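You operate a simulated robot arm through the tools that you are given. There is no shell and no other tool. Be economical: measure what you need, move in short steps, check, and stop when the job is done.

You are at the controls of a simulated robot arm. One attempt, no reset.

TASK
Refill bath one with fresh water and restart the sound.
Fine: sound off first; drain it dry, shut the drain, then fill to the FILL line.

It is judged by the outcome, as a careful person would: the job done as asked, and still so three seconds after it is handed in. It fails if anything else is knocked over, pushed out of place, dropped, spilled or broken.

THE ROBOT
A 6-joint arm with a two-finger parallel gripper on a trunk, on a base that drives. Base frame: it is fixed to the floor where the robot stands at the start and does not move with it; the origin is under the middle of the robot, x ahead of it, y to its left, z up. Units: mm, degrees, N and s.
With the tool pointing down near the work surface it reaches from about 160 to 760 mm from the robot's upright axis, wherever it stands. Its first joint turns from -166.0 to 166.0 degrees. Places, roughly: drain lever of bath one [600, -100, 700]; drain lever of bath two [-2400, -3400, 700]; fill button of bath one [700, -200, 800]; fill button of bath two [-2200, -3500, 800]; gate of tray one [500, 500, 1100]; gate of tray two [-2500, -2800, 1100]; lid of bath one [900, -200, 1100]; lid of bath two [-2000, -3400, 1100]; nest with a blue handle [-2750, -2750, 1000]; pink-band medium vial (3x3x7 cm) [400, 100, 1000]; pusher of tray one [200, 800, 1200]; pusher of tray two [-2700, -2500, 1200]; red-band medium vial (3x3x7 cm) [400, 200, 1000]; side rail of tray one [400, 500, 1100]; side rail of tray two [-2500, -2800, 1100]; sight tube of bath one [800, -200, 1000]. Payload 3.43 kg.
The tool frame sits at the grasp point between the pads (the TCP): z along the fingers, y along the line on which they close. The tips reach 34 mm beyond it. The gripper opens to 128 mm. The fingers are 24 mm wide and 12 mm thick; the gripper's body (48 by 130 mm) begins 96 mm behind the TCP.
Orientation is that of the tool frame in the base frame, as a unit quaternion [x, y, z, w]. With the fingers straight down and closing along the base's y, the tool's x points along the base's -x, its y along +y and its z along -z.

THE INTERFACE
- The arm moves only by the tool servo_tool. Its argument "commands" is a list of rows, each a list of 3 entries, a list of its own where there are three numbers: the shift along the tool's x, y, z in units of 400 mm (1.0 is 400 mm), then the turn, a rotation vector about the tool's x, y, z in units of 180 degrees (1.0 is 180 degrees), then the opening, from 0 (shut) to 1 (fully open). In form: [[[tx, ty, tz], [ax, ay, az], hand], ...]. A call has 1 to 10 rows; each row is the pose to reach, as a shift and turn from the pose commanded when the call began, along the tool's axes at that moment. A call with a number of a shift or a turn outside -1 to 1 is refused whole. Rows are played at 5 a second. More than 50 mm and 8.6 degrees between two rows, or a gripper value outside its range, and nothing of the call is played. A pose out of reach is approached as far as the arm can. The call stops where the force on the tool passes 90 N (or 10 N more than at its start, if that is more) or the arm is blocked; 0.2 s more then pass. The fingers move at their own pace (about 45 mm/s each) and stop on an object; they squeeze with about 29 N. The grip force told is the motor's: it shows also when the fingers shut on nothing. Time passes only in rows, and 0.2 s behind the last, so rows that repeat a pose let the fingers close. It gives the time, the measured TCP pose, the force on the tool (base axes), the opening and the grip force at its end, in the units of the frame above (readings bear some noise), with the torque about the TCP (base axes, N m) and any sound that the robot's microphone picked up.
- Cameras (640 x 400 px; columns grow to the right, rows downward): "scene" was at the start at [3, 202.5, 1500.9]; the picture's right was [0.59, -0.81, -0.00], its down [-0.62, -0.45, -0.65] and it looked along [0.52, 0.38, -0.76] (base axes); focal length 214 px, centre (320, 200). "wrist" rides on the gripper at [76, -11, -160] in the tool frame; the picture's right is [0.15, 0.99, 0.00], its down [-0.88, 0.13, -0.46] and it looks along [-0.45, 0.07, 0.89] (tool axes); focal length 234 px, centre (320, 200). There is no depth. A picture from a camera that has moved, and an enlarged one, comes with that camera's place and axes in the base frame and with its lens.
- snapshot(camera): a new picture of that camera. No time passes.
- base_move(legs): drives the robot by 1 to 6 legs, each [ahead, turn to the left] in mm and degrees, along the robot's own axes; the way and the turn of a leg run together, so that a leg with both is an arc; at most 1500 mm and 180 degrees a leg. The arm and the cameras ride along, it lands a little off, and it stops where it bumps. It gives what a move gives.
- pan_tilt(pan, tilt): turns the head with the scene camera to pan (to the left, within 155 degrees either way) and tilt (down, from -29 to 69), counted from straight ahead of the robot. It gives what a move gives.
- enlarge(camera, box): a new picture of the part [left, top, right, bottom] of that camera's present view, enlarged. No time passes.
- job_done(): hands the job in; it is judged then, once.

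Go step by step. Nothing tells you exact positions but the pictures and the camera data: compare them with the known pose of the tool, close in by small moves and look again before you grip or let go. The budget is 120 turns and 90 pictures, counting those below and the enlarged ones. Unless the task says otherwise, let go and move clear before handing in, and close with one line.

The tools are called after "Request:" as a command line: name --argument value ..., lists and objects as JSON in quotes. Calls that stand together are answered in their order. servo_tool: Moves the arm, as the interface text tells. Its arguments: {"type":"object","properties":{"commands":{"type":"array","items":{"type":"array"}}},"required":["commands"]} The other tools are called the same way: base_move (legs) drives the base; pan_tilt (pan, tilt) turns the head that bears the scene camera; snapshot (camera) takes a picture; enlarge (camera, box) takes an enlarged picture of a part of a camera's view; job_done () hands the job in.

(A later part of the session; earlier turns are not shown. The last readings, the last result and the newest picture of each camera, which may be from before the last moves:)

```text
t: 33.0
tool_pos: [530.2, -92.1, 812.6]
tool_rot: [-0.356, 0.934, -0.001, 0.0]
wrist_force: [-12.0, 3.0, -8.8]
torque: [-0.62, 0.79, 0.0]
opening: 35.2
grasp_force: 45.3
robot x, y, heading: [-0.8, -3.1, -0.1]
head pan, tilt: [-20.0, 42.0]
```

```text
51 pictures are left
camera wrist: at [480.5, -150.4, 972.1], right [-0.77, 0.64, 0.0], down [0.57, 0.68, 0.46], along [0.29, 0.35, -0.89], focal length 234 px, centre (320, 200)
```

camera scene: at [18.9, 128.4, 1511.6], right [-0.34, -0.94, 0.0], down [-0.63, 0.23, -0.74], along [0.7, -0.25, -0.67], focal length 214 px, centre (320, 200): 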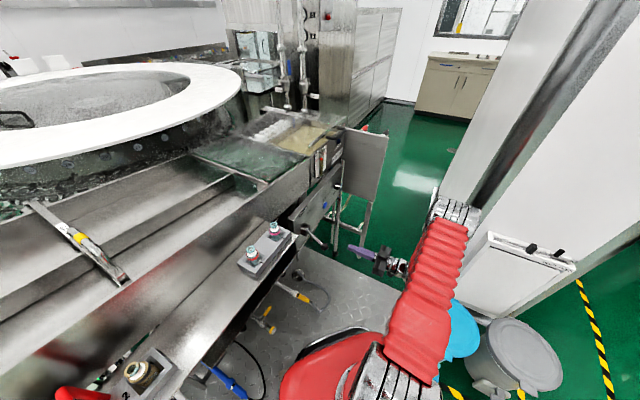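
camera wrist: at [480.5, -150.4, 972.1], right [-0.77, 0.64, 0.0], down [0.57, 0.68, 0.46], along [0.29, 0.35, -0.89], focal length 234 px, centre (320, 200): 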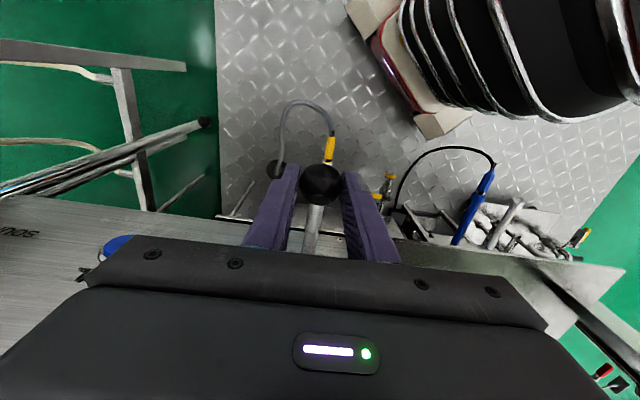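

The lever is moving along with light force. Continuing the arc upward.

Request:
servo_tool --commands '[[[-0.007, 0, -0.026], [0, 0, 0], 0], [[-0.014, 0, -0.051], [0, 0, 0], 0], [[-0.025, 0, -0.076], [0, 0, 0], 0], [[-0.037, 0, -0.1], [0, 0, 0], 0]]'

Request:
enlarge --camera "scene" --box '[260, 110, 400, 250]'

```text
t: 34.0
tool_pos: [539.9, -84.4, 851.8]
tool_rot: [-0.356, 0.934, 0.0, -0.001]
wrist_force: [-16.5, 0.4, -7.7]
torque: [-0.78, 1.07, -0.09]
opening: 35.3
grasp_force: 45.1
robot x, y, heading: [3.4, -1.6, -0.2]
head pan, tilt: [-20.0, 42.0]
```

```text
2.86 times, centred on (330, 180) of scene
camera zoom: at [18.7, 128.4, 1511.6], right [-0.34, -0.94, 0.0], down [-0.63, 0.23, -0.74], along [0.7, -0.25, -0.67], focal length 613 px, centre (291, 257)
```

zoom: 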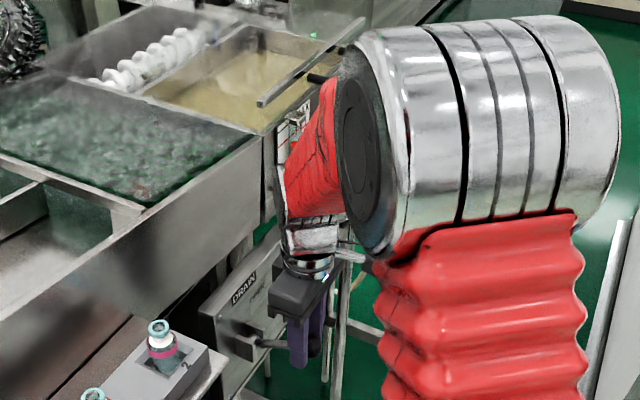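

The bath level is dropping already. I'll nudge a little further to find the OPEN stop.

Request:
servo_tool --commands '[[[-0.014, 0, -0.022], [0, 0, 0], 0], [[-0.03, 0, -0.043], [0, 0, 0], 0], [[-0.048, 0, -0.063], [0, 0, 0], 0]]'

Request:
enlarge --camera "scene" --box '[240, 80, 360, 180]'

```text
t: 34.9
tool_pos: [560.3, -68.6, 878.1]
tool_rot: [-0.356, 0.934, -0.003, 0.005]
wrist_force: [0.1, -1.4, -0.2]
torque: [0.12, -0.02, -0.02]
opening: 0.1
grasp_force: 33.9
robot x, y, heading: [3.5, 0.5, 0.2]
head pan, tilt: [-20.0, 42.0]
```

```text
4.00 times, centred on (300, 130) of scene
camera zoom: at [19.1, 128.3, 1511.6], right [-0.34, -0.94, 0.0], down [-0.63, 0.23, -0.74], along [0.7, -0.25, -0.67], focal length 858 px, centre (400, 480)
```

zoom: 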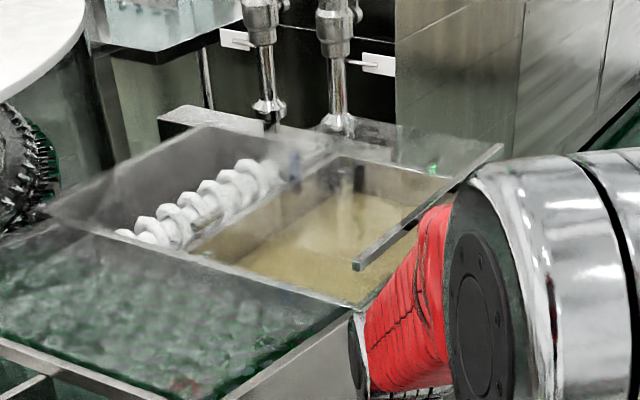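

It slipped off at the stop. I'll rise, back off, and see the lever and level.

Request:
servo_tool --commands '[[[0, 0, -0.06], [0, 0, 0], 0], [[0.05, 0, -0.12], [0, 0, 0], 0], [[0.15, -0.03, -0.12], [0, 0, 0], 0], [[0.25, -0.06, -0.12], [0, 0, 0], 0], [[0.3, -0.15, -0.12], [0, 0, 0], 0], [[0.35, -0.24, -0.12], [0, 0, 0], 0]]'

Request:
snapshot --camera "wrist"

Request:
enlarge --camera "scene" --box '[250, 90, 390, 250]'

```text
t: 36.2
tool_pos: [512.2, -236.7, 922.8]
tool_rot: [-0.357, 0.934, -0.001, 0.001]
wrist_force: [-0.2, 0.5, 0.9]
torque: [-0.01, -0.03, -0.01]
opening: 0.1
grasp_force: 32.9
robot x, y, heading: [-0.7, 1.2, -0.1]
head pan, tilt: [-20.0, 42.0]
```

```text
48 pictures are left
camera wrist: at [463.6, -294.7, 1082.9], right [-0.77, 0.64, 0.0], down [0.57, 0.68, 0.46], along [0.29, 0.35, -0.89], focal length 234 px, centre (320, 200)
```

wrist: 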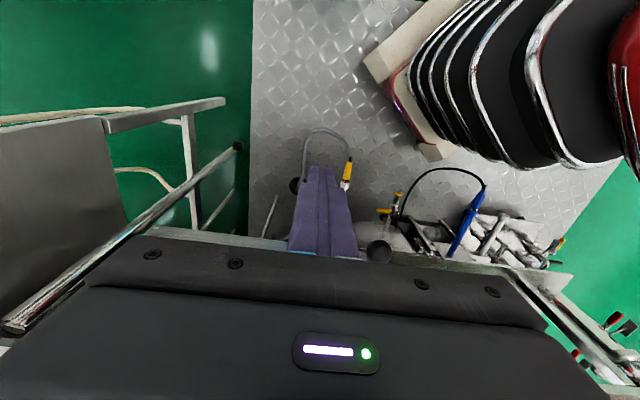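

```text
2.50 times, centred on (320, 170) of scene
camera zoom: at [18.9, 128.4, 1511.6], right [-0.34, -0.94, 0.0], down [-0.63, 0.23, -0.74], along [0.7, -0.25, -0.67], focal length 536 px, centre (320, 275)
```

zoom: 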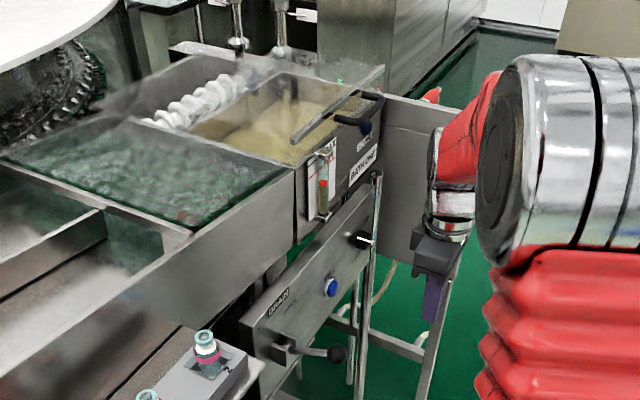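

The lever is up at OPEN and the float is falling. I'll wait a few seconds and check.

Request:
servo_tool --commands '[[[0, 0, 0], [0, 0, 0], 0], [[0, 0, 0], [0, 0, 0], 0], [[0, 0, 0], [0, 0, 0], 0], [[0, 0, 0], [0, 0, 0], 0], [[0, 0, 0], [0, 0, 0], 0], [[0, 0, 0], [0, 0, 0], 0], [[0, 0, 0], [0, 0, 0], 0], [[0, 0, 0], [0, 0, 0], 0], [[0, 0, 0], [0, 0, 0], 0], [[0, 0, 0], [0, 0, 0], 0]]'

Request:
servo_tool --commands '[[[0, 0, 0], [0, 0, 0], 0], [[0, 0, 0], [0, 0, 0], 0], [[0, 0, 0], [0, 0, 0], 0], [[0, 0, 0], [0, 0, 0], 0], [[0, 0, 0], [0, 0, 0], 0], [[0, 0, 0], [0, 0, 0], 0], [[0, 0, 0], [0, 0, 0], 0], [[0, 0, 0], [0, 0, 0], 0], [[0, 0, 0], [0, 0, 0], 0], [[0, 0, 0], [0, 0, 0], 0]]'

Request:
enlarge --camera "scene" --box '[280, 100, 360, 180]'

```text
t: 38.5
tool_pos: [513.5, -237.5, 922.6]
tool_rot: [-0.357, 0.934, -0.001, 0.0]
wrist_force: [0.4, -0.1, 0.3]
torque: [0.02, 0.02, -0.02]
opening: 0.0
grasp_force: 32.8
robot x, y, heading: [1.9, 1.4, 0.1]
head pan, tilt: [-20.0, 42.0]
```

```text
t: 40.6
tool_pos: [512.3, -236.5, 922.0]
tool_rot: [-0.356, 0.934, 0.0, -0.001]
wrist_force: [0.7, -0.5, -0.1]
torque: [0.0, 0.0, 0.01]
opening: 0.0
grasp_force: 33.4
robot x, y, heading: [-1.2, 0.6, -0.3]
head pan, tilt: [-20.0, 42.0]
```

```text
5.00 times, centred on (320, 140) of scene
camera zoom: at [19.0, 128.4, 1511.6], right [-0.34, -0.94, 0.0], down [-0.63, 0.23, -0.74], along [0.7, -0.25, -0.67], focal length 1072 px, centre (320, 500)
```

zoom: 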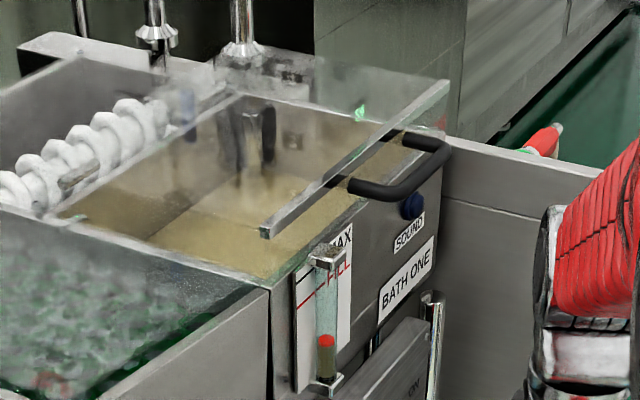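

About half is gone. Meanwhile I'll position above the lever ball with open fingers.

Request:
servo_tool --commands '[[[-0.07, 0.06, -0.03], [0, 0, 0], 0.5], [[-0.14, 0.12, -0.03], [0, 0, 0], 0.5], [[-0.21, 0.19, -0.03], [0, 0, 0], 0.5], [[-0.2885, 0.25, -0.03], [0, 0, 0], 0.5], [[-0.2885, 0.25, -0.03], [0, 0, 0], 0.5], [[-0.2885, 0.25, -0.03], [0, 0, 0], 0.5], [[-0.2885, 0.25, -0.03], [0, 0, 0], 0.5], [[-0.2885, 0.25, -0.03], [0, 0, 0], 0.5], [[-0.2885, 0.25, -0.03], [0, 0, 0], 0.5], [[-0.2885, 0.25, -0.03], [0, 0, 0], 0.5]]'

Request:
snapshot --camera "wrist"

Request:
enlarge --camera "scene" --box '[270, 90, 390, 190]'

```text
t: 42.9
tool_pos: [535.7, -83.1, 933.2]
tool_rot: [-0.356, 0.935, 0.0, 0.0]
wrist_force: [0.2, 0.4, 0.7]
torque: [-0.03, 0.03, 0.0]
opening: 64.1
grasp_force: 0.3
robot x, y, heading: [0.9, -2.3, 0.3]
head pan, tilt: [-20.0, 42.0]
```

```text
45 pictures are left
camera wrist: at [486.1, -141.3, 1093.8], right [-0.77, 0.64, 0.0], down [0.57, 0.68, 0.46], along [0.29, 0.35, -0.89], focal length 234 px, centre (320, 200)
```

wrist: 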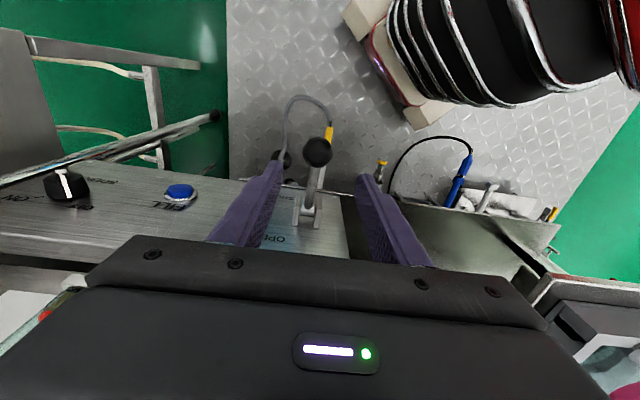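

```text
4.00 times, centred on (330, 140) of scene
camera zoom: at [19.0, 128.4, 1511.6], right [-0.34, -0.94, 0.0], down [-0.63, 0.23, -0.74], along [0.7, -0.25, -0.67], focal length 858 px, centre (280, 440)
```

zoom: 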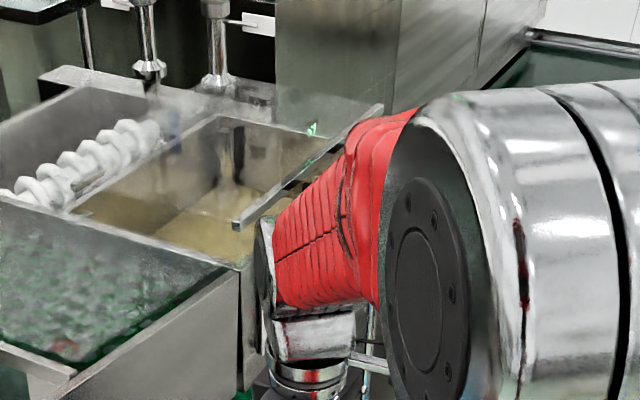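

The ball is right below the fingers. I'll wait for the bath to empty.

Request:
servo_tool --commands '[[[0, 0, 0], [0, 0, 0], 0.5], [[0, 0, 0], [0, 0, 0], 0.5], [[0, 0, 0], [0, 0, 0], 0.5], [[0, 0, 0], [0, 0, 0], 0.5], [[0, 0, 0], [0, 0, 0], 0.5], [[0, 0, 0], [0, 0, 0], 0.5], [[0, 0, 0], [0, 0, 0], 0.5], [[0, 0, 0], [0, 0, 0], 0.5], [[0, 0, 0], [0, 0, 0], 0.5], [[0, 0, 0], [0, 0, 0], 0.5]]'

Request:
servo_tool --commands '[[[0, 0, 0], [0, 0, 0], 0.5], [[0, 0, 0], [0, 0, 0], 0.5], [[0, 0, 0], [0, 0, 0], 0.5], [[0, 0, 0], [0, 0, 0], 0.5], [[0, 0, 0], [0, 0, 0], 0.5], [[0, 0, 0], [0, 0, 0], 0.5], [[0, 0, 0], [0, 0, 0], 0.5], [[0, 0, 0], [0, 0, 0], 0.5], [[0, 0, 0], [0, 0, 0], 0.5], [[0, 0, 0], [0, 0, 0], 0.5]]'

Request:
enlarge --camera "scene" --box '[270, 100, 350, 160]'

Request:
enlarge --camera "wrist" --box '[0, 260, 110, 340]'

```text
t: 45.0
tool_pos: [535.3, -83.1, 933.8]
tool_rot: [-0.357, 0.934, 0.0, 0.001]
wrist_force: [-0.3, 1.1, -0.4]
torque: [-0.01, -0.02, 0.03]
opening: 64.2
grasp_force: 0.1
robot x, y, heading: [-0.1, 5.9, 0.2]
head pan, tilt: [-20.0, 42.0]
```

```text
t: 47.2
tool_pos: [536.0, -83.1, 933.7]
tool_rot: [-0.355, 0.935, 0.0, 0.0]
wrist_force: [-1.0, 0.4, 0.0]
torque: [-0.01, 0.0, -0.02]
opening: 63.9
grasp_force: 0.0
robot x, y, heading: [-0.2, 1.0, -0.4]
head pan, tilt: [-20.0, 42.0]
```

```text
6.67 times, centred on (310, 130) of scene
camera zoom: at [19.0, 128.4, 1511.6], right [-0.34, -0.94, 0.0], down [-0.63, 0.23, -0.74], along [0.7, -0.25, -0.67], focal length 1430 px, centre (387, 667)
```

zoom: 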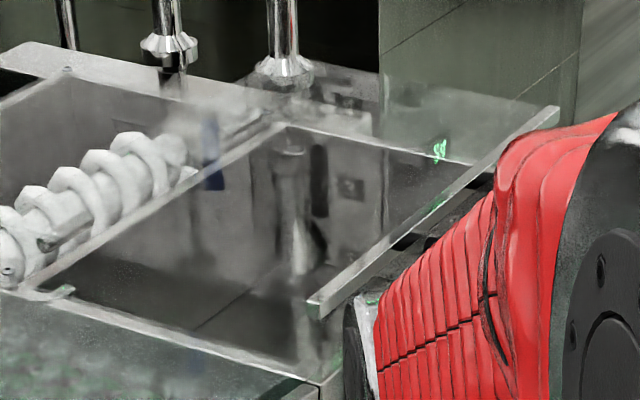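

```text
5.00 times, centred on (55, 300) of wrist
camera zoom: at [486.1, -141.4, 1093.8], right [-0.77, 0.64, 0.0], down [0.57, 0.68, 0.46], along [0.29, 0.35, -0.89], focal length 1171 px, centre (1645, -300)
```

zoom: 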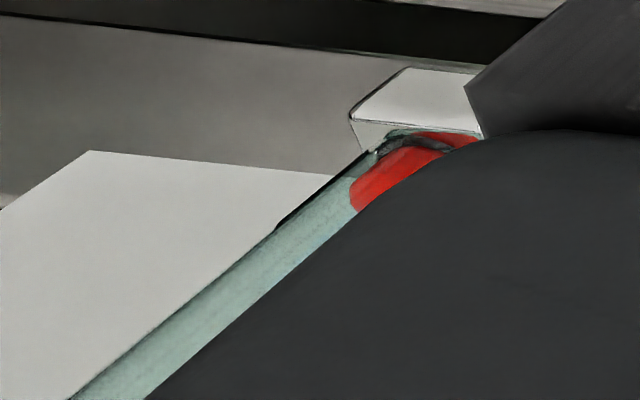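

The bath is empty and the float is at the bottom. I'll grip the ball and arc it down to SHUT.

Request:
servo_tool --commands '[[[0.01, 0, 0.1], [0, 0, 0], 0.5], [[0.01, 0, 0.2], [0, 0, 0], 0.5], [[0.01, 0, 0.245], [0, 0, 0], 0.5], [[0.01, 0, 0.245], [0, 0, 0], 0.2], [[0.01, 0, 0.245], [0, 0, 0], 0], [[0.01, 0, 0.245], [0, 0, 0], 0]]'

Request:
snapshot --camera "wrist"

```text
t: 48.6
tool_pos: [535.4, -87.4, 838.0]
tool_rot: [-0.355, 0.935, -0.002, 0.001]
wrist_force: [21.2, -27.9, -3.2]
torque: [-0.34, 0.24, -0.03]
opening: 35.2
grasp_force: 37.1
robot x, y, heading: [5.2, 0.6, -0.1]
head pan, tilt: [-20.0, 42.0]
```

```text
41 pictures are left
camera wrist: at [484.6, -145.7, 997.6], right [-0.77, 0.64, -0.01], down [0.57, 0.68, 0.46], along [0.3, 0.35, -0.89], focal length 234 px, centre (320, 200)
```

wrist: 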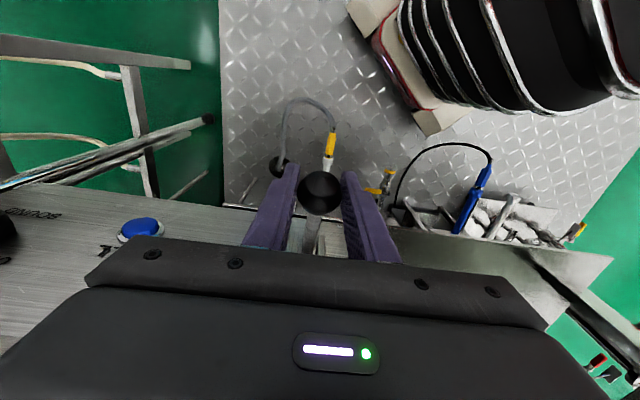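

Request:
servo_tool --commands '[[[0.009, -0.01, 0.025], [0, 0, 0], 0], [[0.018, -0.01, 0.05], [0, 0, 0], 0], [[0.0275, -0.01, 0.103], [0, 0, 0], 0], [[0.0275, -0.01, 0.157], [0, 0, 0], 0], [[0.018, -0.01, 0.21], [0, 0, 0], 0], [[0, -0.01, 0.26], [0, 0, 0], 0], [[-0.008, -0.01, 0.28], [0, 0, 0], 0], [[-0.015, -0.01, 0.293], [0, 0, 0], 0]]'

Request:
snapshot --camera "wrist"

```text
t: 50.5
tool_pos: [538.6, -85.3, 718.1]
tool_rot: [-0.356, 0.934, 0.0, 0.0]
wrist_force: [-17.5, 23.8, 14.5]
torque: [0.7, -0.95, 0.13]
opening: 35.5
grasp_force: 44.9
robot x, y, heading: [0.8, 1.3, -0.1]
head pan, tilt: [-20.0, 42.0]
```

```text
40 pictures are left
camera wrist: at [490.2, -142.6, 878.7], right [-0.77, 0.64, 0.0], down [0.57, 0.68, 0.46], along [0.29, 0.35, -0.89], focal length 234 px, centre (320, 200)
```

wrist: 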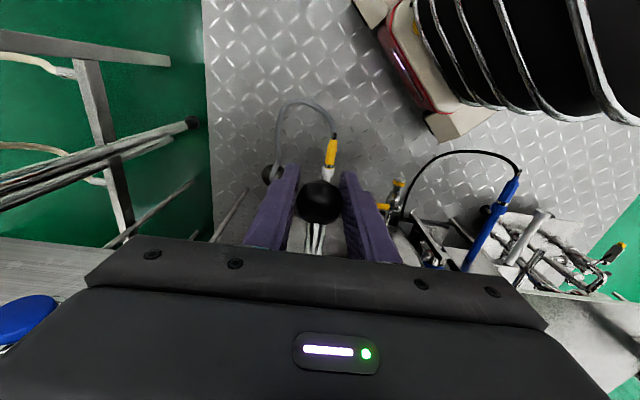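

The lever is back down at SHUT with the stop felt. I'll release, rise, back off and check.

Request:
servo_tool --commands '[[[0, 0, 0], [0, 0, 0], 0.5], [[0, 0, 0], [0, 0, 0], 0.5], [[0, 0, -0.1], [0, 0, 0], 0.5], [[0, 0, -0.2], [0, 0, 0], 0.5], [[0, 0, -0.3], [0, 0, 0], 0.5], [[0, 0, -0.4], [0, 0, 0], 0.5], [[0.08, -0.08, -0.4], [0, 0, 0], 0.3], [[0.16, -0.16, -0.4], [0, 0, 0], 0.0], [[0.24, -0.24, -0.4], [0, 0, 0], 0.0], [[0.32, -0.32, -0.4], [0, 0, 0], 0.0]]'

Request:
servo_tool --commands '[[[0.03, -0.07, 0], [0, -0.047, 0], 0], [[0.06, -0.14, 0], [0, -0.094, 0], 0], [[0.08, -0.2, 0], [0, -0.141, 0], 0], [[0.1, -0.26, 0], [0, -0.188, 0], 0], [[0.1, -0.3, 0], [0, -0.235, 0], 0], [[0.1, -0.3, 0], [0, -0.282, 0], 0], [[0.1, -0.3, 0], [0, -0.329, 0], 0], [[0.1, -0.3, 0], [0, -0.376, 0], 0], [[0.1, -0.3, 0], [0, -0.423, 0], 0], [[0.1, -0.3, 0], [0, -0.47, 0], 0]]'

Request:
snapshot --camera "wrist"

Request:
enlarge --camera "scene" --box '[260, 100, 420, 260]'

```text
t: 52.6
tool_pos: [526.0, -264.0, 881.0]
tool_rot: [-0.355, 0.935, 0.0, 0.0]
wrist_force: [-0.5, -0.7, 0.5]
torque: [-0.01, 0.02, -0.03]
opening: 0.0
grasp_force: 19.8
robot x, y, heading: [-1.7, -1.3, 0.1]
head pan, tilt: [-20.0, 42.0]
```

```text
t: 54.9
tool_pos: [579.2, -382.6, 880.3]
tool_rot: [-0.262, 0.691, 0.238, 0.631]
wrist_force: [0.4, -0.9, -0.6]
torque: [0.01, -0.01, -0.01]
opening: 0.0
grasp_force: 28.6
robot x, y, heading: [5.1, 2.5, 0.3]
head pan, tilt: [-20.0, 42.0]
```

```text
39 pictures are left
camera wrist: at [462.4, -500.3, 820.0], right [-0.67, 0.73, -0.15], down [-0.37, -0.15, 0.92], along [0.65, 0.67, 0.37], focal length 234 px, centre (320, 200)
```

wrist: 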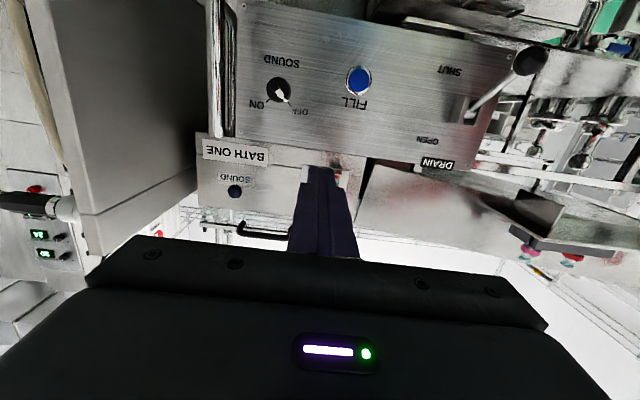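

```text
2.50 times, centred on (340, 180) of scene
camera zoom: at [18.9, 128.3, 1511.6], right [-0.34, -0.94, 0.0], down [-0.63, 0.23, -0.74], along [0.7, -0.25, -0.67], focal length 536 px, centre (270, 250)
```

zoom: 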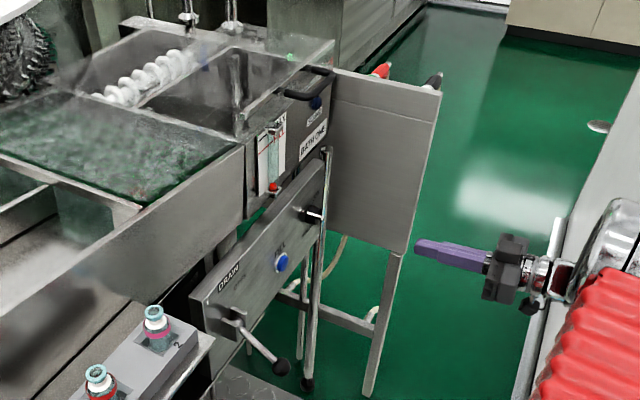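

The lever is SHUT and the float sits at the bottom. Now I'll go in front of the FILL button with closed fingers.

Request:
servo_tool --commands '[[[0.045, 0.023, 0.085], [0, -0.006, 0], 0], [[0.09, 0.046, 0.17], [0, -0.012, 0], 0], [[0.13, 0.07, 0.255], [0, -0.018, 0], 0], [[0.17, 0.092, 0.34], [0, -0.024, 0], 0], [[0.2, 0.115, 0.425], [0, -0.03, 0], 0], [[0.2325, 0.136, 0.5115], [0, -0.03, 0], 0]]'

Request:
snapshot --camera "wrist"

Request:
enlarge --camera "scene" --box '[270, 110, 390, 230]'

```text
t: 56.2
tool_pos: [686.1, -214.1, 767.7]
tool_rot: [-0.252, 0.661, 0.251, 0.661]
wrist_force: [-0.4, -0.7, 0.6]
torque: [-0.01, 0.03, 0.05]
opening: 0.0
grasp_force: 28.5
robot x, y, heading: [2.2, 1.6, -0.1]
head pan, tilt: [-20.0, 42.0]
```

```text
37 pictures are left
camera wrist: at [573.4, -327.8, 691.9], right [-0.66, 0.74, -0.15], down [-0.43, -0.21, 0.88], along [0.62, 0.64, 0.45], focal length 234 px, centre (320, 200)
```

wrist: 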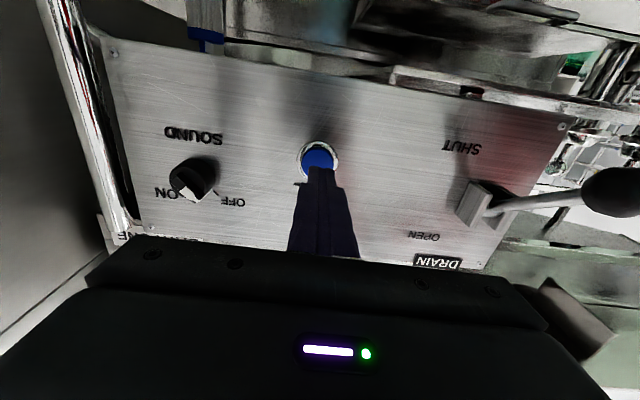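

```text
3.33 times, centred on (330, 170) of scene
camera zoom: at [19.0, 128.4, 1511.6], right [-0.34, -0.94, 0.0], down [-0.63, 0.23, -0.74], along [0.7, -0.25, -0.67], focal length 715 px, centre (287, 300)
```

zoom: 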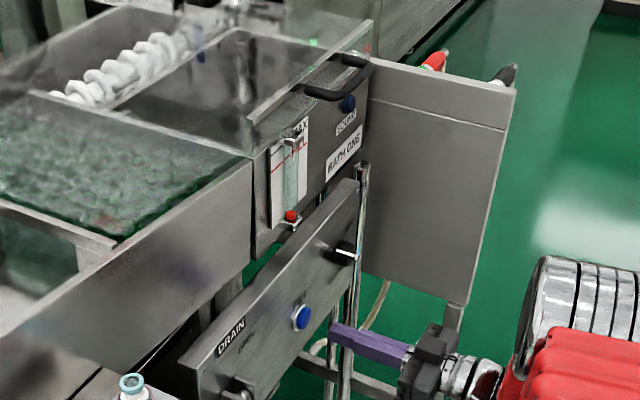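

Perfectly aligned, and the sight tube is visible from the scene camera. Pressing gently now.

Request:
servo_tool --commands '[[[0, 0, 0.06], [0, 0, 0], 0], [[0, 0, 0.11], [0, 0, 0], 0], [[0, 0, 0.125], [0, 0, 0], 0], [[0, 0, 0.135], [0, 0, 0], 0], [[0, 0, 0.135], [0, 0, 0], 0]]'

Request:
enlarge --camera "scene" --box '[270, 110, 390, 230]'

```text
t: 57.5
tool_pos: [725.7, -180.2, 768.0]
tool_rot: [-0.249, 0.661, 0.251, 0.661]
wrist_force: [-56.4, -33.8, -0.1]
torque: [-0.05, -0.05, 0.36]
opening: 0.0
grasp_force: 29.3
robot x, y, heading: [1.9, 0.1, 0.1]
head pan, tilt: [-20.0, 42.0]
heard: click
```

```text
3.33 times, centred on (330, 170) of scene
camera zoom: at [17.2, 127.7, 1511.7], right [-0.34, -0.94, 0.0], down [-0.63, 0.23, -0.74], along [0.7, -0.25, -0.67], focal length 715 px, centre (287, 300)
```

zoom: 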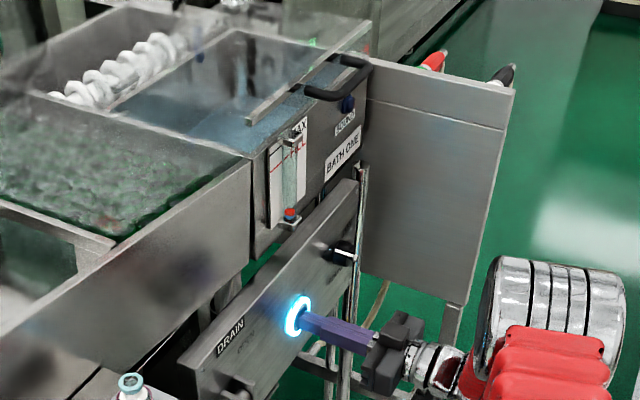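

It clicked, the ring lit and filling began. Holding briefly and measuring the rate.

Request:
servo_tool --commands '[[[0, 0, 0], [0, 0, 0], 0], [[0, 0, 0], [0, 0, 0], 0], [[0, 0, 0], [0, 0, 0], 0], [[0, 0, 0], [0, 0, 0], 0]]'

Request:
enlarge --camera "scene" --box '[295, 140, 355, 190]'

```text
t: 58.5
tool_pos: [726.5, -180.9, 766.8]
tool_rot: [-0.25, 0.661, 0.25, 0.661]
wrist_force: [-61.9, -35.0, -5.9]
torque: [-0.06, 0.25, 0.48]
opening: 0.0
grasp_force: 28.9
robot x, y, heading: [0.7, 0.8, -0.1]
head pan, tilt: [-20.0, 42.0]
```

```text
8.00 times, centred on (325, 165) of scene
camera zoom: at [17.5, 127.7, 1511.7], right [-0.34, -0.94, 0.0], down [-0.63, 0.23, -0.74], along [0.7, -0.25, -0.67], focal length 1716 px, centre (280, 480)
```

zoom: 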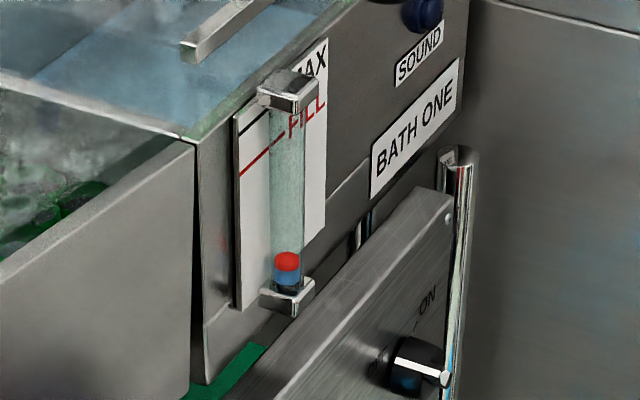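

The level is rising about 10 px/s in this view; FILL is about 110 px higher. Holding on in steps.

Request:
servo_tool --commands '[[[0, 0, 0], [0, 0, 0], 0], [[0, 0, 0], [0, 0, 0], 0], [[0, 0, 0], [0, 0, 0], 0], [[0, 0, 0], [0, 0, 0], 0], [[0, 0, 0], [0, 0, 0], 0], [[0, 0, 0], [0, 0, 0], 0], [[0, 0, 0], [0, 0, 0], 0], [[0, 0, 0], [0, 0, 0], 0], [[0, 0, 0], [0, 0, 0], 0], [[0, 0, 0], [0, 0, 0], 0]]'

Request:
enlarge --camera "scene" --box '[295, 140, 355, 190]'

```text
t: 60.6
tool_pos: [727.2, -180.2, 769.2]
tool_rot: [-0.249, 0.661, 0.25, 0.662]
wrist_force: [-61.9, -35.7, -13.5]
torque: [-0.27, 0.35, 0.42]
opening: 0.2
grasp_force: 29.1
robot x, y, heading: [1.6, 5.1, 0.1]
head pan, tilt: [-20.0, 42.0]
```

```text
8.00 times, centred on (325, 165) of scene
camera zoom: at [17.5, 127.7, 1511.7], right [-0.34, -0.94, 0.0], down [-0.63, 0.23, -0.74], along [0.7, -0.25, -0.67], focal length 1716 px, centre (280, 480)
```

zoom: 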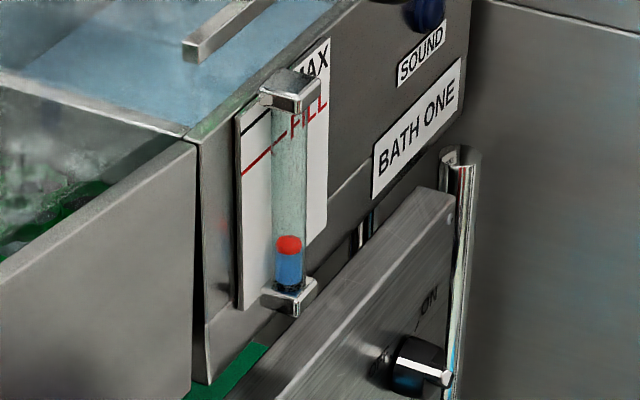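

Request:
servo_tool --commands '[[[0, 0, 0], [0, 0, 0], 0], [[0, 0, 0], [0, 0, 0], 0], [[0, 0, 0], [0, 0, 0], 0], [[0, 0, 0], [0, 0, 0], 0], [[0, 0, 0], [0, 0, 0], 0], [[0, 0, 0], [0, 0, 0], 0], [[0, 0, 0], [0, 0, 0], 0], [[0, 0, 0], [0, 0, 0], 0], [[0, 0, 0], [0, 0, 0], 0], [[0, 0, 0], [0, 0, 0], 0]]'

Request:
servo_tool --commands '[[[0, 0, 0], [0, 0, 0], 0], [[0, 0, 0], [0, 0, 0], 0], [[0, 0, 0], [0, 0, 0], 0], [[0, 0, 0], [0, 0, 0], 0], [[0, 0, 0], [0, 0, 0], 0], [[0, 0, 0], [0, 0, 0], 0], [[0, 0, 0], [0, 0, 0], 0], [[0, 0, 0], [0, 0, 0], 0], [[0, 0, 0], [0, 0, 0], 0], [[0, 0, 0], [0, 0, 0], 0]]'

Request:
enlarge --camera "scene" --box '[295, 140, 355, 190]'

```text
t: 62.9
tool_pos: [726.5, -179.7, 767.8]
tool_rot: [-0.25, 0.661, 0.25, 0.661]
wrist_force: [-61.0, -34.7, -12.4]
torque: [-0.28, 0.33, 0.44]
opening: 0.4
grasp_force: 28.9
robot x, y, heading: [1.5, 3.9, 0.1]
head pan, tilt: [-20.0, 42.0]
```

```text
t: 65.0
tool_pos: [725.6, -180.7, 768.6]
tool_rot: [-0.25, 0.661, 0.25, 0.662]
wrist_force: [-59.6, -34.7, -10.1]
torque: [-0.25, 0.29, 0.43]
opening: 0.0
grasp_force: 28.5
robot x, y, heading: [-2.6, -1.0, 0.1]
head pan, tilt: [-20.0, 42.0]
```

```text
8.00 times, centred on (325, 165) of scene
camera zoom: at [17.6, 127.6, 1511.7], right [-0.34, -0.94, 0.0], down [-0.63, 0.23, -0.74], along [0.7, -0.25, -0.67], focal length 1716 px, centre (280, 480)
```

zoom: 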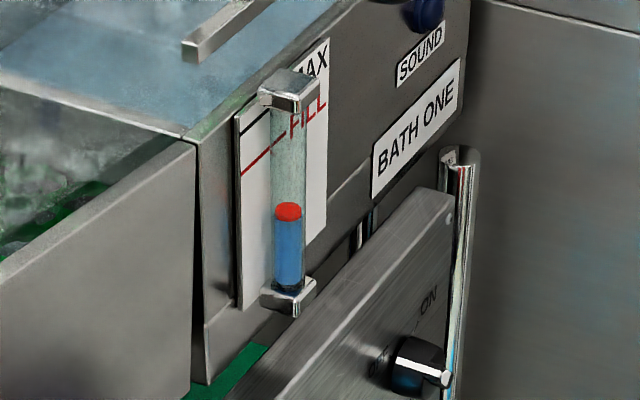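

Float at 211, rate 7.5 px/s; about 8 s to go. Holding another 6.5 s.

Request:
servo_tool --commands '[[[0, 0, 0], [0, 0, 0], 0], [[0, 0, 0], [0, 0, 0], 0], [[0, 0, 0], [0, 0, 0], 0], [[0, 0, 0], [0, 0, 0], 0], [[0, 0, 0], [0, 0, 0], 0], [[0, 0, 0], [0, 0, 0], 0], [[0, 0, 0], [0, 0, 0], 0], [[0, 0, 0], [0, 0, 0], 0], [[0, 0, 0], [0, 0, 0], 0], [[0, 0, 0], [0, 0, 0], 0]]'

Request:
servo_tool --commands '[[[0, 0, 0], [0, 0, 0], 0], [[0, 0, 0], [0, 0, 0], 0], [[0, 0, 0], [0, 0, 0], 0], [[0, 0, 0], [0, 0, 0], 0], [[0, 0, 0], [0, 0, 0], 0], [[0, 0, 0], [0, 0, 0], 0], [[0, 0, 0], [0, 0, 0], 0], [[0, 0, 0], [0, 0, 0], 0], [[0, 0, 0], [0, 0, 0], 0], [[0, 0, 0], [0, 0, 0], 0]]'

Request:
enlarge --camera "scene" --box '[300, 140, 340, 180]'

```text
t: 67.2
tool_pos: [725.5, -182.3, 768.5]
tool_rot: [-0.25, 0.661, 0.25, 0.662]
wrist_force: [-56.7, -37.1, -7.9]
torque: [-0.16, 0.24, 0.32]
opening: 0.0
grasp_force: 28.9
robot x, y, heading: [0.5, -0.3, -0.1]
head pan, tilt: [-20.0, 42.0]
```

```text
t: 69.5
tool_pos: [726.3, -181.3, 769.7]
tool_rot: [-0.25, 0.661, 0.25, 0.662]
wrist_force: [-55.0, -37.3, -4.3]
torque: [-0.1, 0.15, 0.24]
opening: 0.0
grasp_force: 28.7
robot x, y, heading: [2.4, -0.4, 0.0]
head pan, tilt: [-20.0, 42.0]
```

```text
10.00 times, centred on (320, 160) of scene
camera zoom: at [17.5, 127.5, 1511.7], right [-0.34, -0.94, 0.0], down [-0.63, 0.23, -0.74], along [0.7, -0.25, -0.67], focal length 2145 px, centre (320, 600)
```

zoom: 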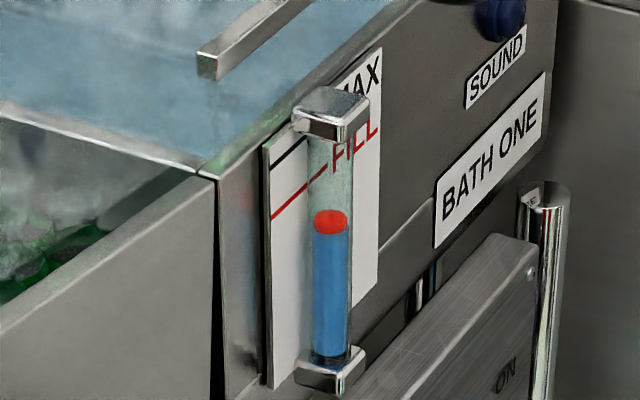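

Close: float center 222, target ≈193. Holding about 2 s more, then I'll recheck.

Request:
servo_tool --commands '[[[0, 0, 0], [0, 0, 0], 0], [[0, 0, 0], [0, 0, 0], 0], [[0, 0, 0], [0, 0, 0], 0], [[0, 0, 0], [0, 0, 0], 0], [[0, 0, 0], [0, 0, 0], 0], [[0, 0, 0], [0, 0, 0], 0], [[0, 0, 0], [0, 0, 0], 0], [[0, 0, 0], [0, 0, 0], 0]]'

Request:
enlarge --camera "scene" --box '[300, 140, 340, 180]'

```text
t: 71.2
tool_pos: [726.4, -181.4, 768.7]
tool_rot: [-0.251, 0.661, 0.251, 0.662]
wrist_force: [-53.1, -39.5, -1.9]
torque: [-0.09, 0.11, 0.17]
opening: 0.3
grasp_force: 28.5
robot x, y, heading: [-1.7, 0.5, 0.1]
head pan, tilt: [-20.0, 42.0]
```

```text
10.00 times, centred on (320, 160) of scene
camera zoom: at [17.5, 127.5, 1511.7], right [-0.34, -0.94, 0.0], down [-0.63, 0.23, -0.74], along [0.7, -0.25, -0.67], focal length 2145 px, centre (320, 600)
```

zoom: 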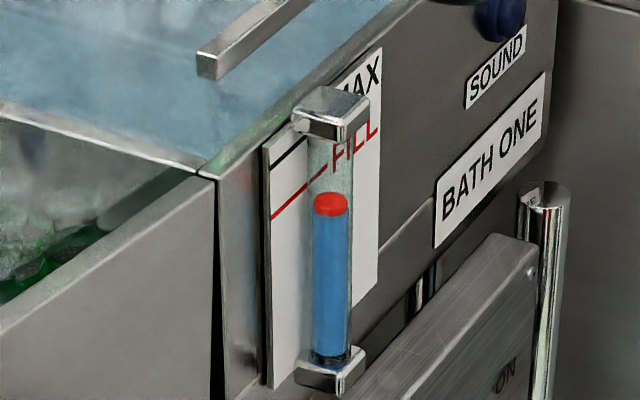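

Float ≈203, very near. I'll release now, confirm the flow stops, and check the level with a squarer view before any top-up.

Request:
servo_tool --commands '[[[0, 0, -0.06], [0, 0, 0], 0], [[0, 0, -0.15], [0, 0, 0], 0]]'

Request:
enlarge --camera "scene" --box '[300, 140, 340, 180]'

Request:
servo_tool --commands '[[[-0.1, 0, -0.1], [0, 0, 0], 0], [[-0.2, 0, -0.2], [0, 0, 0], 0], [[-0.3, 0, -0.3], [0, 0, 0], 0], [[-0.4, 0, -0.36], [0, 0, 0], 0], [[-0.5, 0, -0.36], [0, 0, 0], 0]]'

Request:
snapshot --camera "wrist"

```text
t: 71.8
tool_pos: [683.1, -212.8, 768.5]
tool_rot: [-0.253, 0.66, 0.251, 0.661]
wrist_force: [-0.9, -0.1, 0.3]
torque: [0.0, 0.0, 0.02]
opening: 0.0
grasp_force: 29.7
robot x, y, heading: [1.7, 3.5, -0.1]
head pan, tilt: [-20.0, 42.0]
```

```text
10.00 times, centred on (320, 160) of scene
camera zoom: at [19.4, 128.2, 1511.6], right [-0.34, -0.94, 0.0], down [-0.63, 0.23, -0.74], along [0.7, -0.25, -0.67], focal length 2145 px, centre (320, 600)
```

zoom: 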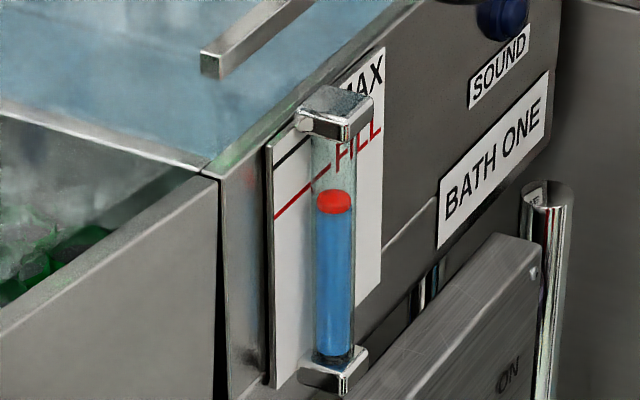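

```text
refused: row 1 steps farther than a row can; nothing moved
```

```text
28 pictures are left
camera wrist: at [571.7, -327.6, 692.3], right [-0.66, 0.74, -0.15], down [-0.43, -0.21, 0.88], along [0.62, 0.64, 0.45], focal length 234 px, centre (320, 200)
```

wrist: 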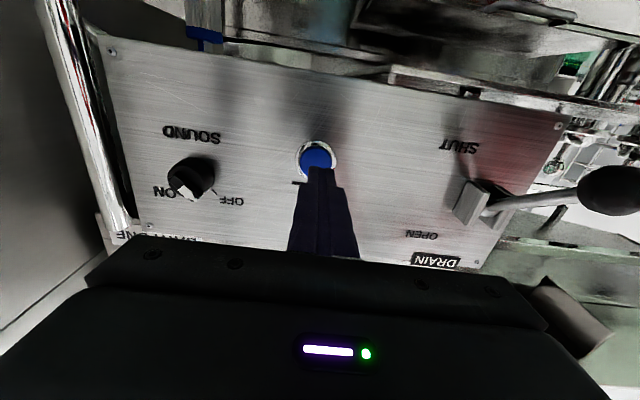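

The ring is off and the flow stopped (button is momentary). I'll raise the wrist camera to gauge height for a level view of the tube.

Request:
servo_tool --commands '[[[-0.06, -0.03, -0.07], [0, 0.02, 0], 0], [[-0.14, -0.07, -0.12], [0, 0.04, 0], 0], [[-0.23, -0.12, -0.16], [0, 0.06, 0], 0], [[-0.32, -0.18, -0.2], [0, 0.08, 0], 0], [[-0.41, -0.24, -0.245], [0, 0.1, 0], 0], [[-0.5, -0.3, -0.245], [0, 0.12, 0], 0], [[-0.5925, -0.3475, -0.245], [0, 0.15, 0], 0]]'

Request:
snapshot --camera "wrist"

```text
t: 73.5
tool_pos: [705.6, -384.3, 1001.4]
tool_rot: [-0.303, 0.797, 0.186, 0.488]
wrist_force: [-0.1, 0.2, -0.2]
torque: [-0.02, 0.02, 0.03]
opening: 0.1
grasp_force: 29.4
robot x, y, heading: [-1.8, -1.3, -0.1]
head pan, tilt: [-20.0, 42.0]
```

```text
27 pictures are left
camera wrist: at [580.5, -509.5, 1007.7], right [-0.71, 0.69, -0.13], down [-0.09, 0.09, 0.99], along [0.7, 0.71, 0.0], focal length 234 px, centre (320, 200)
```

wrist: 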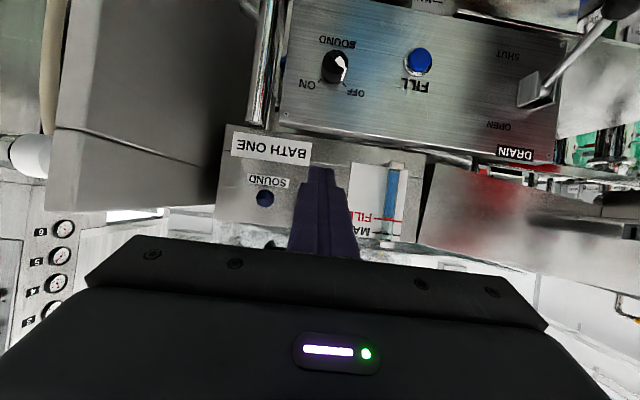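

Request:
enlarge --camera "wrist" --box '[365, 180, 425, 240]'

```text
6.67 times, centred on (395, 210) of wrist
camera zoom: at [580.5, -509.5, 1007.7], right [-0.71, 0.69, -0.13], down [-0.09, 0.09, 0.99], along [0.7, 0.71, 0.0], focal length 1561 px, centre (-180, 133)
```

zoom: 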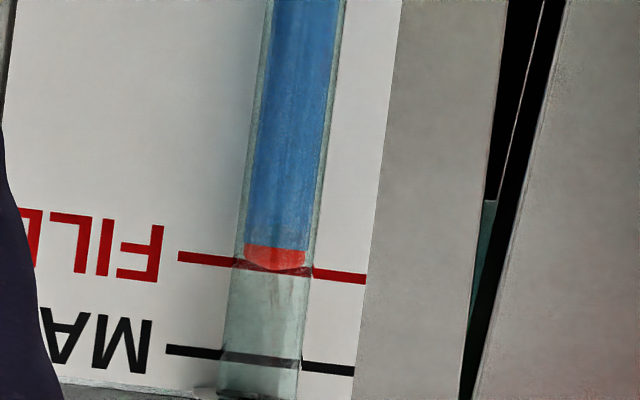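

A level view: the float top touches the FILL line, with the water column about 5 mm under it. I'll go back for one short press (~0.6 s).

Request:
servo_tool --commands '[[[0, 0, 0], [0, -0.04, 0], 0], [[0, 0, 0], [0, -0.08, 0], 0], [[0, 0, 0], [0, -0.12, 0], 0], [[0, 0, 0], [0, -0.15, 0], 0]]'

Request:
servo_tool --commands '[[[0.09, 0.05, 0], [0, 0, 0], 0], [[0.18, 0.1, 0], [0, 0, 0], 0], [[0.27, 0.16, 0], [0, 0, 0], 0], [[0.36, 0.21, 0.04], [0, 0, 0], 0], [[0.45, 0.26, 0.08], [0, 0, 0], 0], [[0.53, 0.31, 0.14], [0, 0, 0], 0], [[0.583, 0.351, 0.2], [0, 0, 0], 0], [[0.583, 0.351, 0.245], [0, 0, 0], 0]]'

Request:
snapshot --camera "wrist"

```text
t: 74.5
tool_pos: [704.1, -384.9, 1003.8]
tool_rot: [-0.252, 0.66, 0.252, 0.661]
wrist_force: [-0.4, 0.3, 0.3]
torque: [-0.04, -0.01, -0.02]
opening: 0.0
grasp_force: 28.8
robot x, y, heading: [-0.5, 1.6, -0.2]
head pan, tilt: [-20.0, 42.0]
```

```text
t: 76.2
tool_pos: [681.9, -215.8, 773.3]
tool_rot: [-0.251, 0.661, 0.251, 0.661]
wrist_force: [0.3, -0.3, 1.3]
torque: [0.01, -0.02, 0.0]
opening: 0.0
grasp_force: 29.2
robot x, y, heading: [-2.3, 0.2, -0.1]
head pan, tilt: [-20.0, 42.0]
```

```text
25 pictures are left
camera wrist: at [570.3, -329.3, 698.0], right [-0.66, 0.74, -0.15], down [-0.43, -0.21, 0.88], along [0.62, 0.64, 0.45], focal length 234 px, centre (320, 200)
```

wrist: 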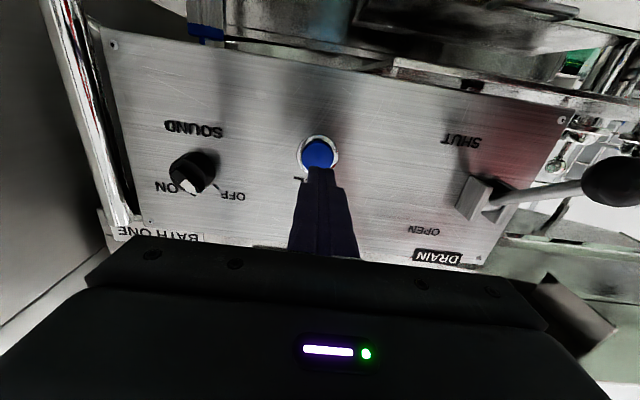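

Request:
servo_tool --commands '[[[0.0125, 0, 0.05], [0, 0, 0], 0], [[0.0125, 0, 0.1], [0, 0, 0], 0], [[0.0125, 0, 0.146], [0, 0, 0], 0], [[0.0125, 0, 0.146], [0, 0, 0], 0], [[0.0125, 0, 0.146], [0, 0, 0], 0], [[0.0125, 0, 0.06], [0, 0, 0], 0]]'

Request:
enlarge --camera "scene" --box '[300, 140, 340, 180]'

```text
t: 77.7
tool_pos: [701.3, -196.4, 766.3]
tool_rot: [-0.253, 0.66, 0.251, 0.661]
wrist_force: [-0.7, 0.4, 0.1]
torque: [0.0, -0.01, 0.0]
opening: 0.3
grasp_force: 28.6
robot x, y, heading: [-1.5, -0.9, 0.2]
head pan, tilt: [-20.0, 42.0]
heard: click
```

```text
10.00 times, centred on (320, 160) of scene
camera zoom: at [19.6, 128.2, 1511.6], right [-0.34, -0.94, 0.0], down [-0.63, 0.23, -0.74], along [0.7, -0.25, -0.67], focal length 2145 px, centre (320, 600)
```

zoom: 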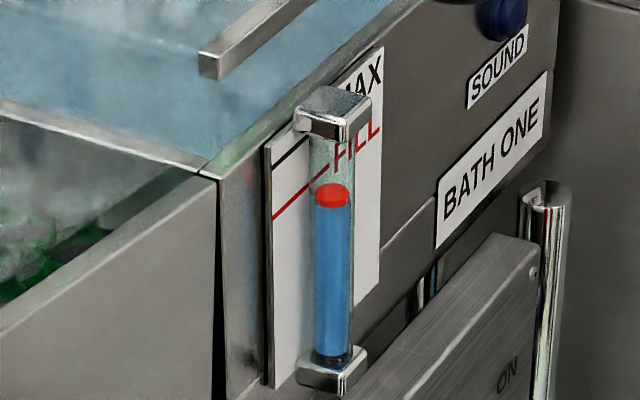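

The level is now at FILL (column within ~2 mm) and steady. Next is the knob: retreat, go to the knob standoff, and roll to match its OFF position.

Request:
servo_tool --commands '[[[0, 0, -0.1], [0, 0, 0], 0], [[0, 0, -0.215], [0, 0, 0], 0], [[-0.03, -0.1, -0.215], [0, 0, 0], 0], [[-0.06, -0.2, -0.215], [0, 0, 0], 0.2], [[-0.09, -0.29, -0.215], [0, 0, 0], 0.45], [[-0.1025, -0.334, -0.215], [0, 0, 0], 0.45]]'

Request:
servo_tool --commands '[[[0, 0, 0], [0, 0, -0.042], 0.45], [[0, 0, 0], [0, 0, -0.084], 0.45], [[0, 0, 0], [0, 0, -0.126], 0.45], [[0, 0, 0], [0, 0, -0.168], 0.45], [[0, 0, 0], [0, 0, -0.21], 0.45], [[0, 0, 0], [0, 0, -0.25], 0.45]]'

Request:
snapshot --camera "wrist"

```text
t: 79.0
tool_pos: [722.7, -357.1, 808.8]
tool_rot: [-0.251, 0.661, 0.252, 0.661]
wrist_force: [0.2, -0.7, -0.5]
torque: [-0.02, 0.0, 0.0]
opening: 57.5
grasp_force: 0.0
robot x, y, heading: [1.4, -1.3, 0.1]
head pan, tilt: [-20.0, 42.0]
```

```text
t: 80.5
tool_pos: [728.9, -360.7, 808.4]
tool_rot: [-0.486, 0.513, -0.019, 0.707]
wrist_force: [-0.6, 0.3, -0.2]
torque: [-0.01, 0.02, 0.0]
opening: 57.7
grasp_force: 0.1
out of reach, approached as far as the arm can: row 6
robot x, y, heading: [-0.2, 0.8, 0.1]
head pan, tilt: [-20.0, 42.0]
```

```text
23 pictures are left
camera wrist: at [652.0, -512.9, 763.3], right [-0.4, 0.44, -0.8], down [-0.82, 0.23, 0.53], along [0.42, 0.87, 0.27], focal length 234 px, centre (320, 200)
```

wrist: 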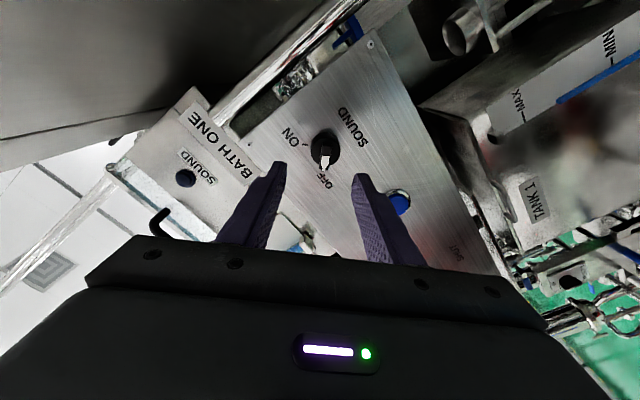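

Aligned to within a few mm. I'll correct that and advance to just short of the knob.

Request:
servo_tool --commands '[[[-0.006, 0.006, 0.06], [0, 0, 0], 0.45], [[-0.012, 0.013, 0.12], [0, 0, 0], 0.45], [[-0.012, 0.013, 0.19], [0, 0, 0], 0.45]]'

Request:
enlarge --camera "wrist" --box '[240, 90, 400, 190]'

```text
t: 81.2
tool_pos: [783.5, -304.6, 806.2]
tool_rot: [-0.486, 0.514, -0.018, 0.707]
wrist_force: [0.7, -0.1, -0.2]
torque: [0.02, 0.01, -0.01]
opening: 57.7
grasp_force: 0.1
out of reach, approached as far as the arm can: row 2
robot x, y, heading: [0.6, -3.7, -0.2]
head pan, tilt: [-20.0, 42.0]
```

```text
4.00 times, centred on (320, 140) of wrist
camera zoom: at [705.1, -456.3, 761.0], right [-0.4, 0.44, -0.8], down [-0.82, 0.23, 0.53], along [0.42, 0.87, 0.27], focal length 937 px, centre (320, 440)
```

zoom: 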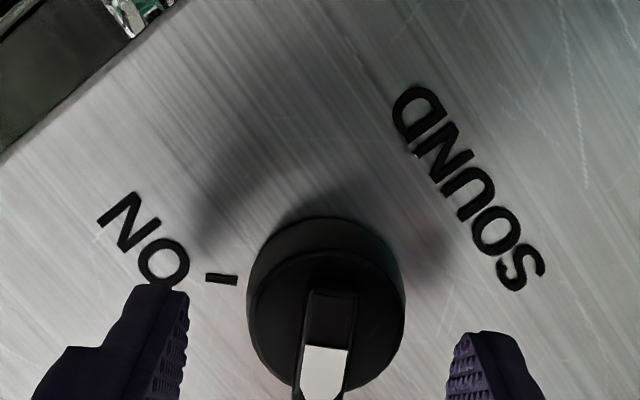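

Centred. Advance 29 mm and close on the knob.

Request:
servo_tool --commands '[[[0, 0, 0.035], [0, 0, 0], 0.45], [[0, 0, 0.07], [0, 0, 0], 0.45], [[0, 0, 0.07], [0, 0, 0], 0.2], [[0, 0, 0.07], [0, 0, 0], 0], [[0, 0, 0.07], [0, 0, 0], 0], [[0, 0, 0.07], [0, 0, 0], 0]]'

```text
t: 82.7
tool_pos: [802.2, -284.0, 806.5]
tool_rot: [-0.486, 0.514, -0.021, 0.707]
wrist_force: [-6.3, 7.0, -4.7]
torque: [0.0, 0.01, 0.42]
opening: 38.1
grasp_force: 44.7
robot x, y, heading: [-1.3, 3.8, 0.0]
head pan, tilt: [-20.0, 42.0]
```

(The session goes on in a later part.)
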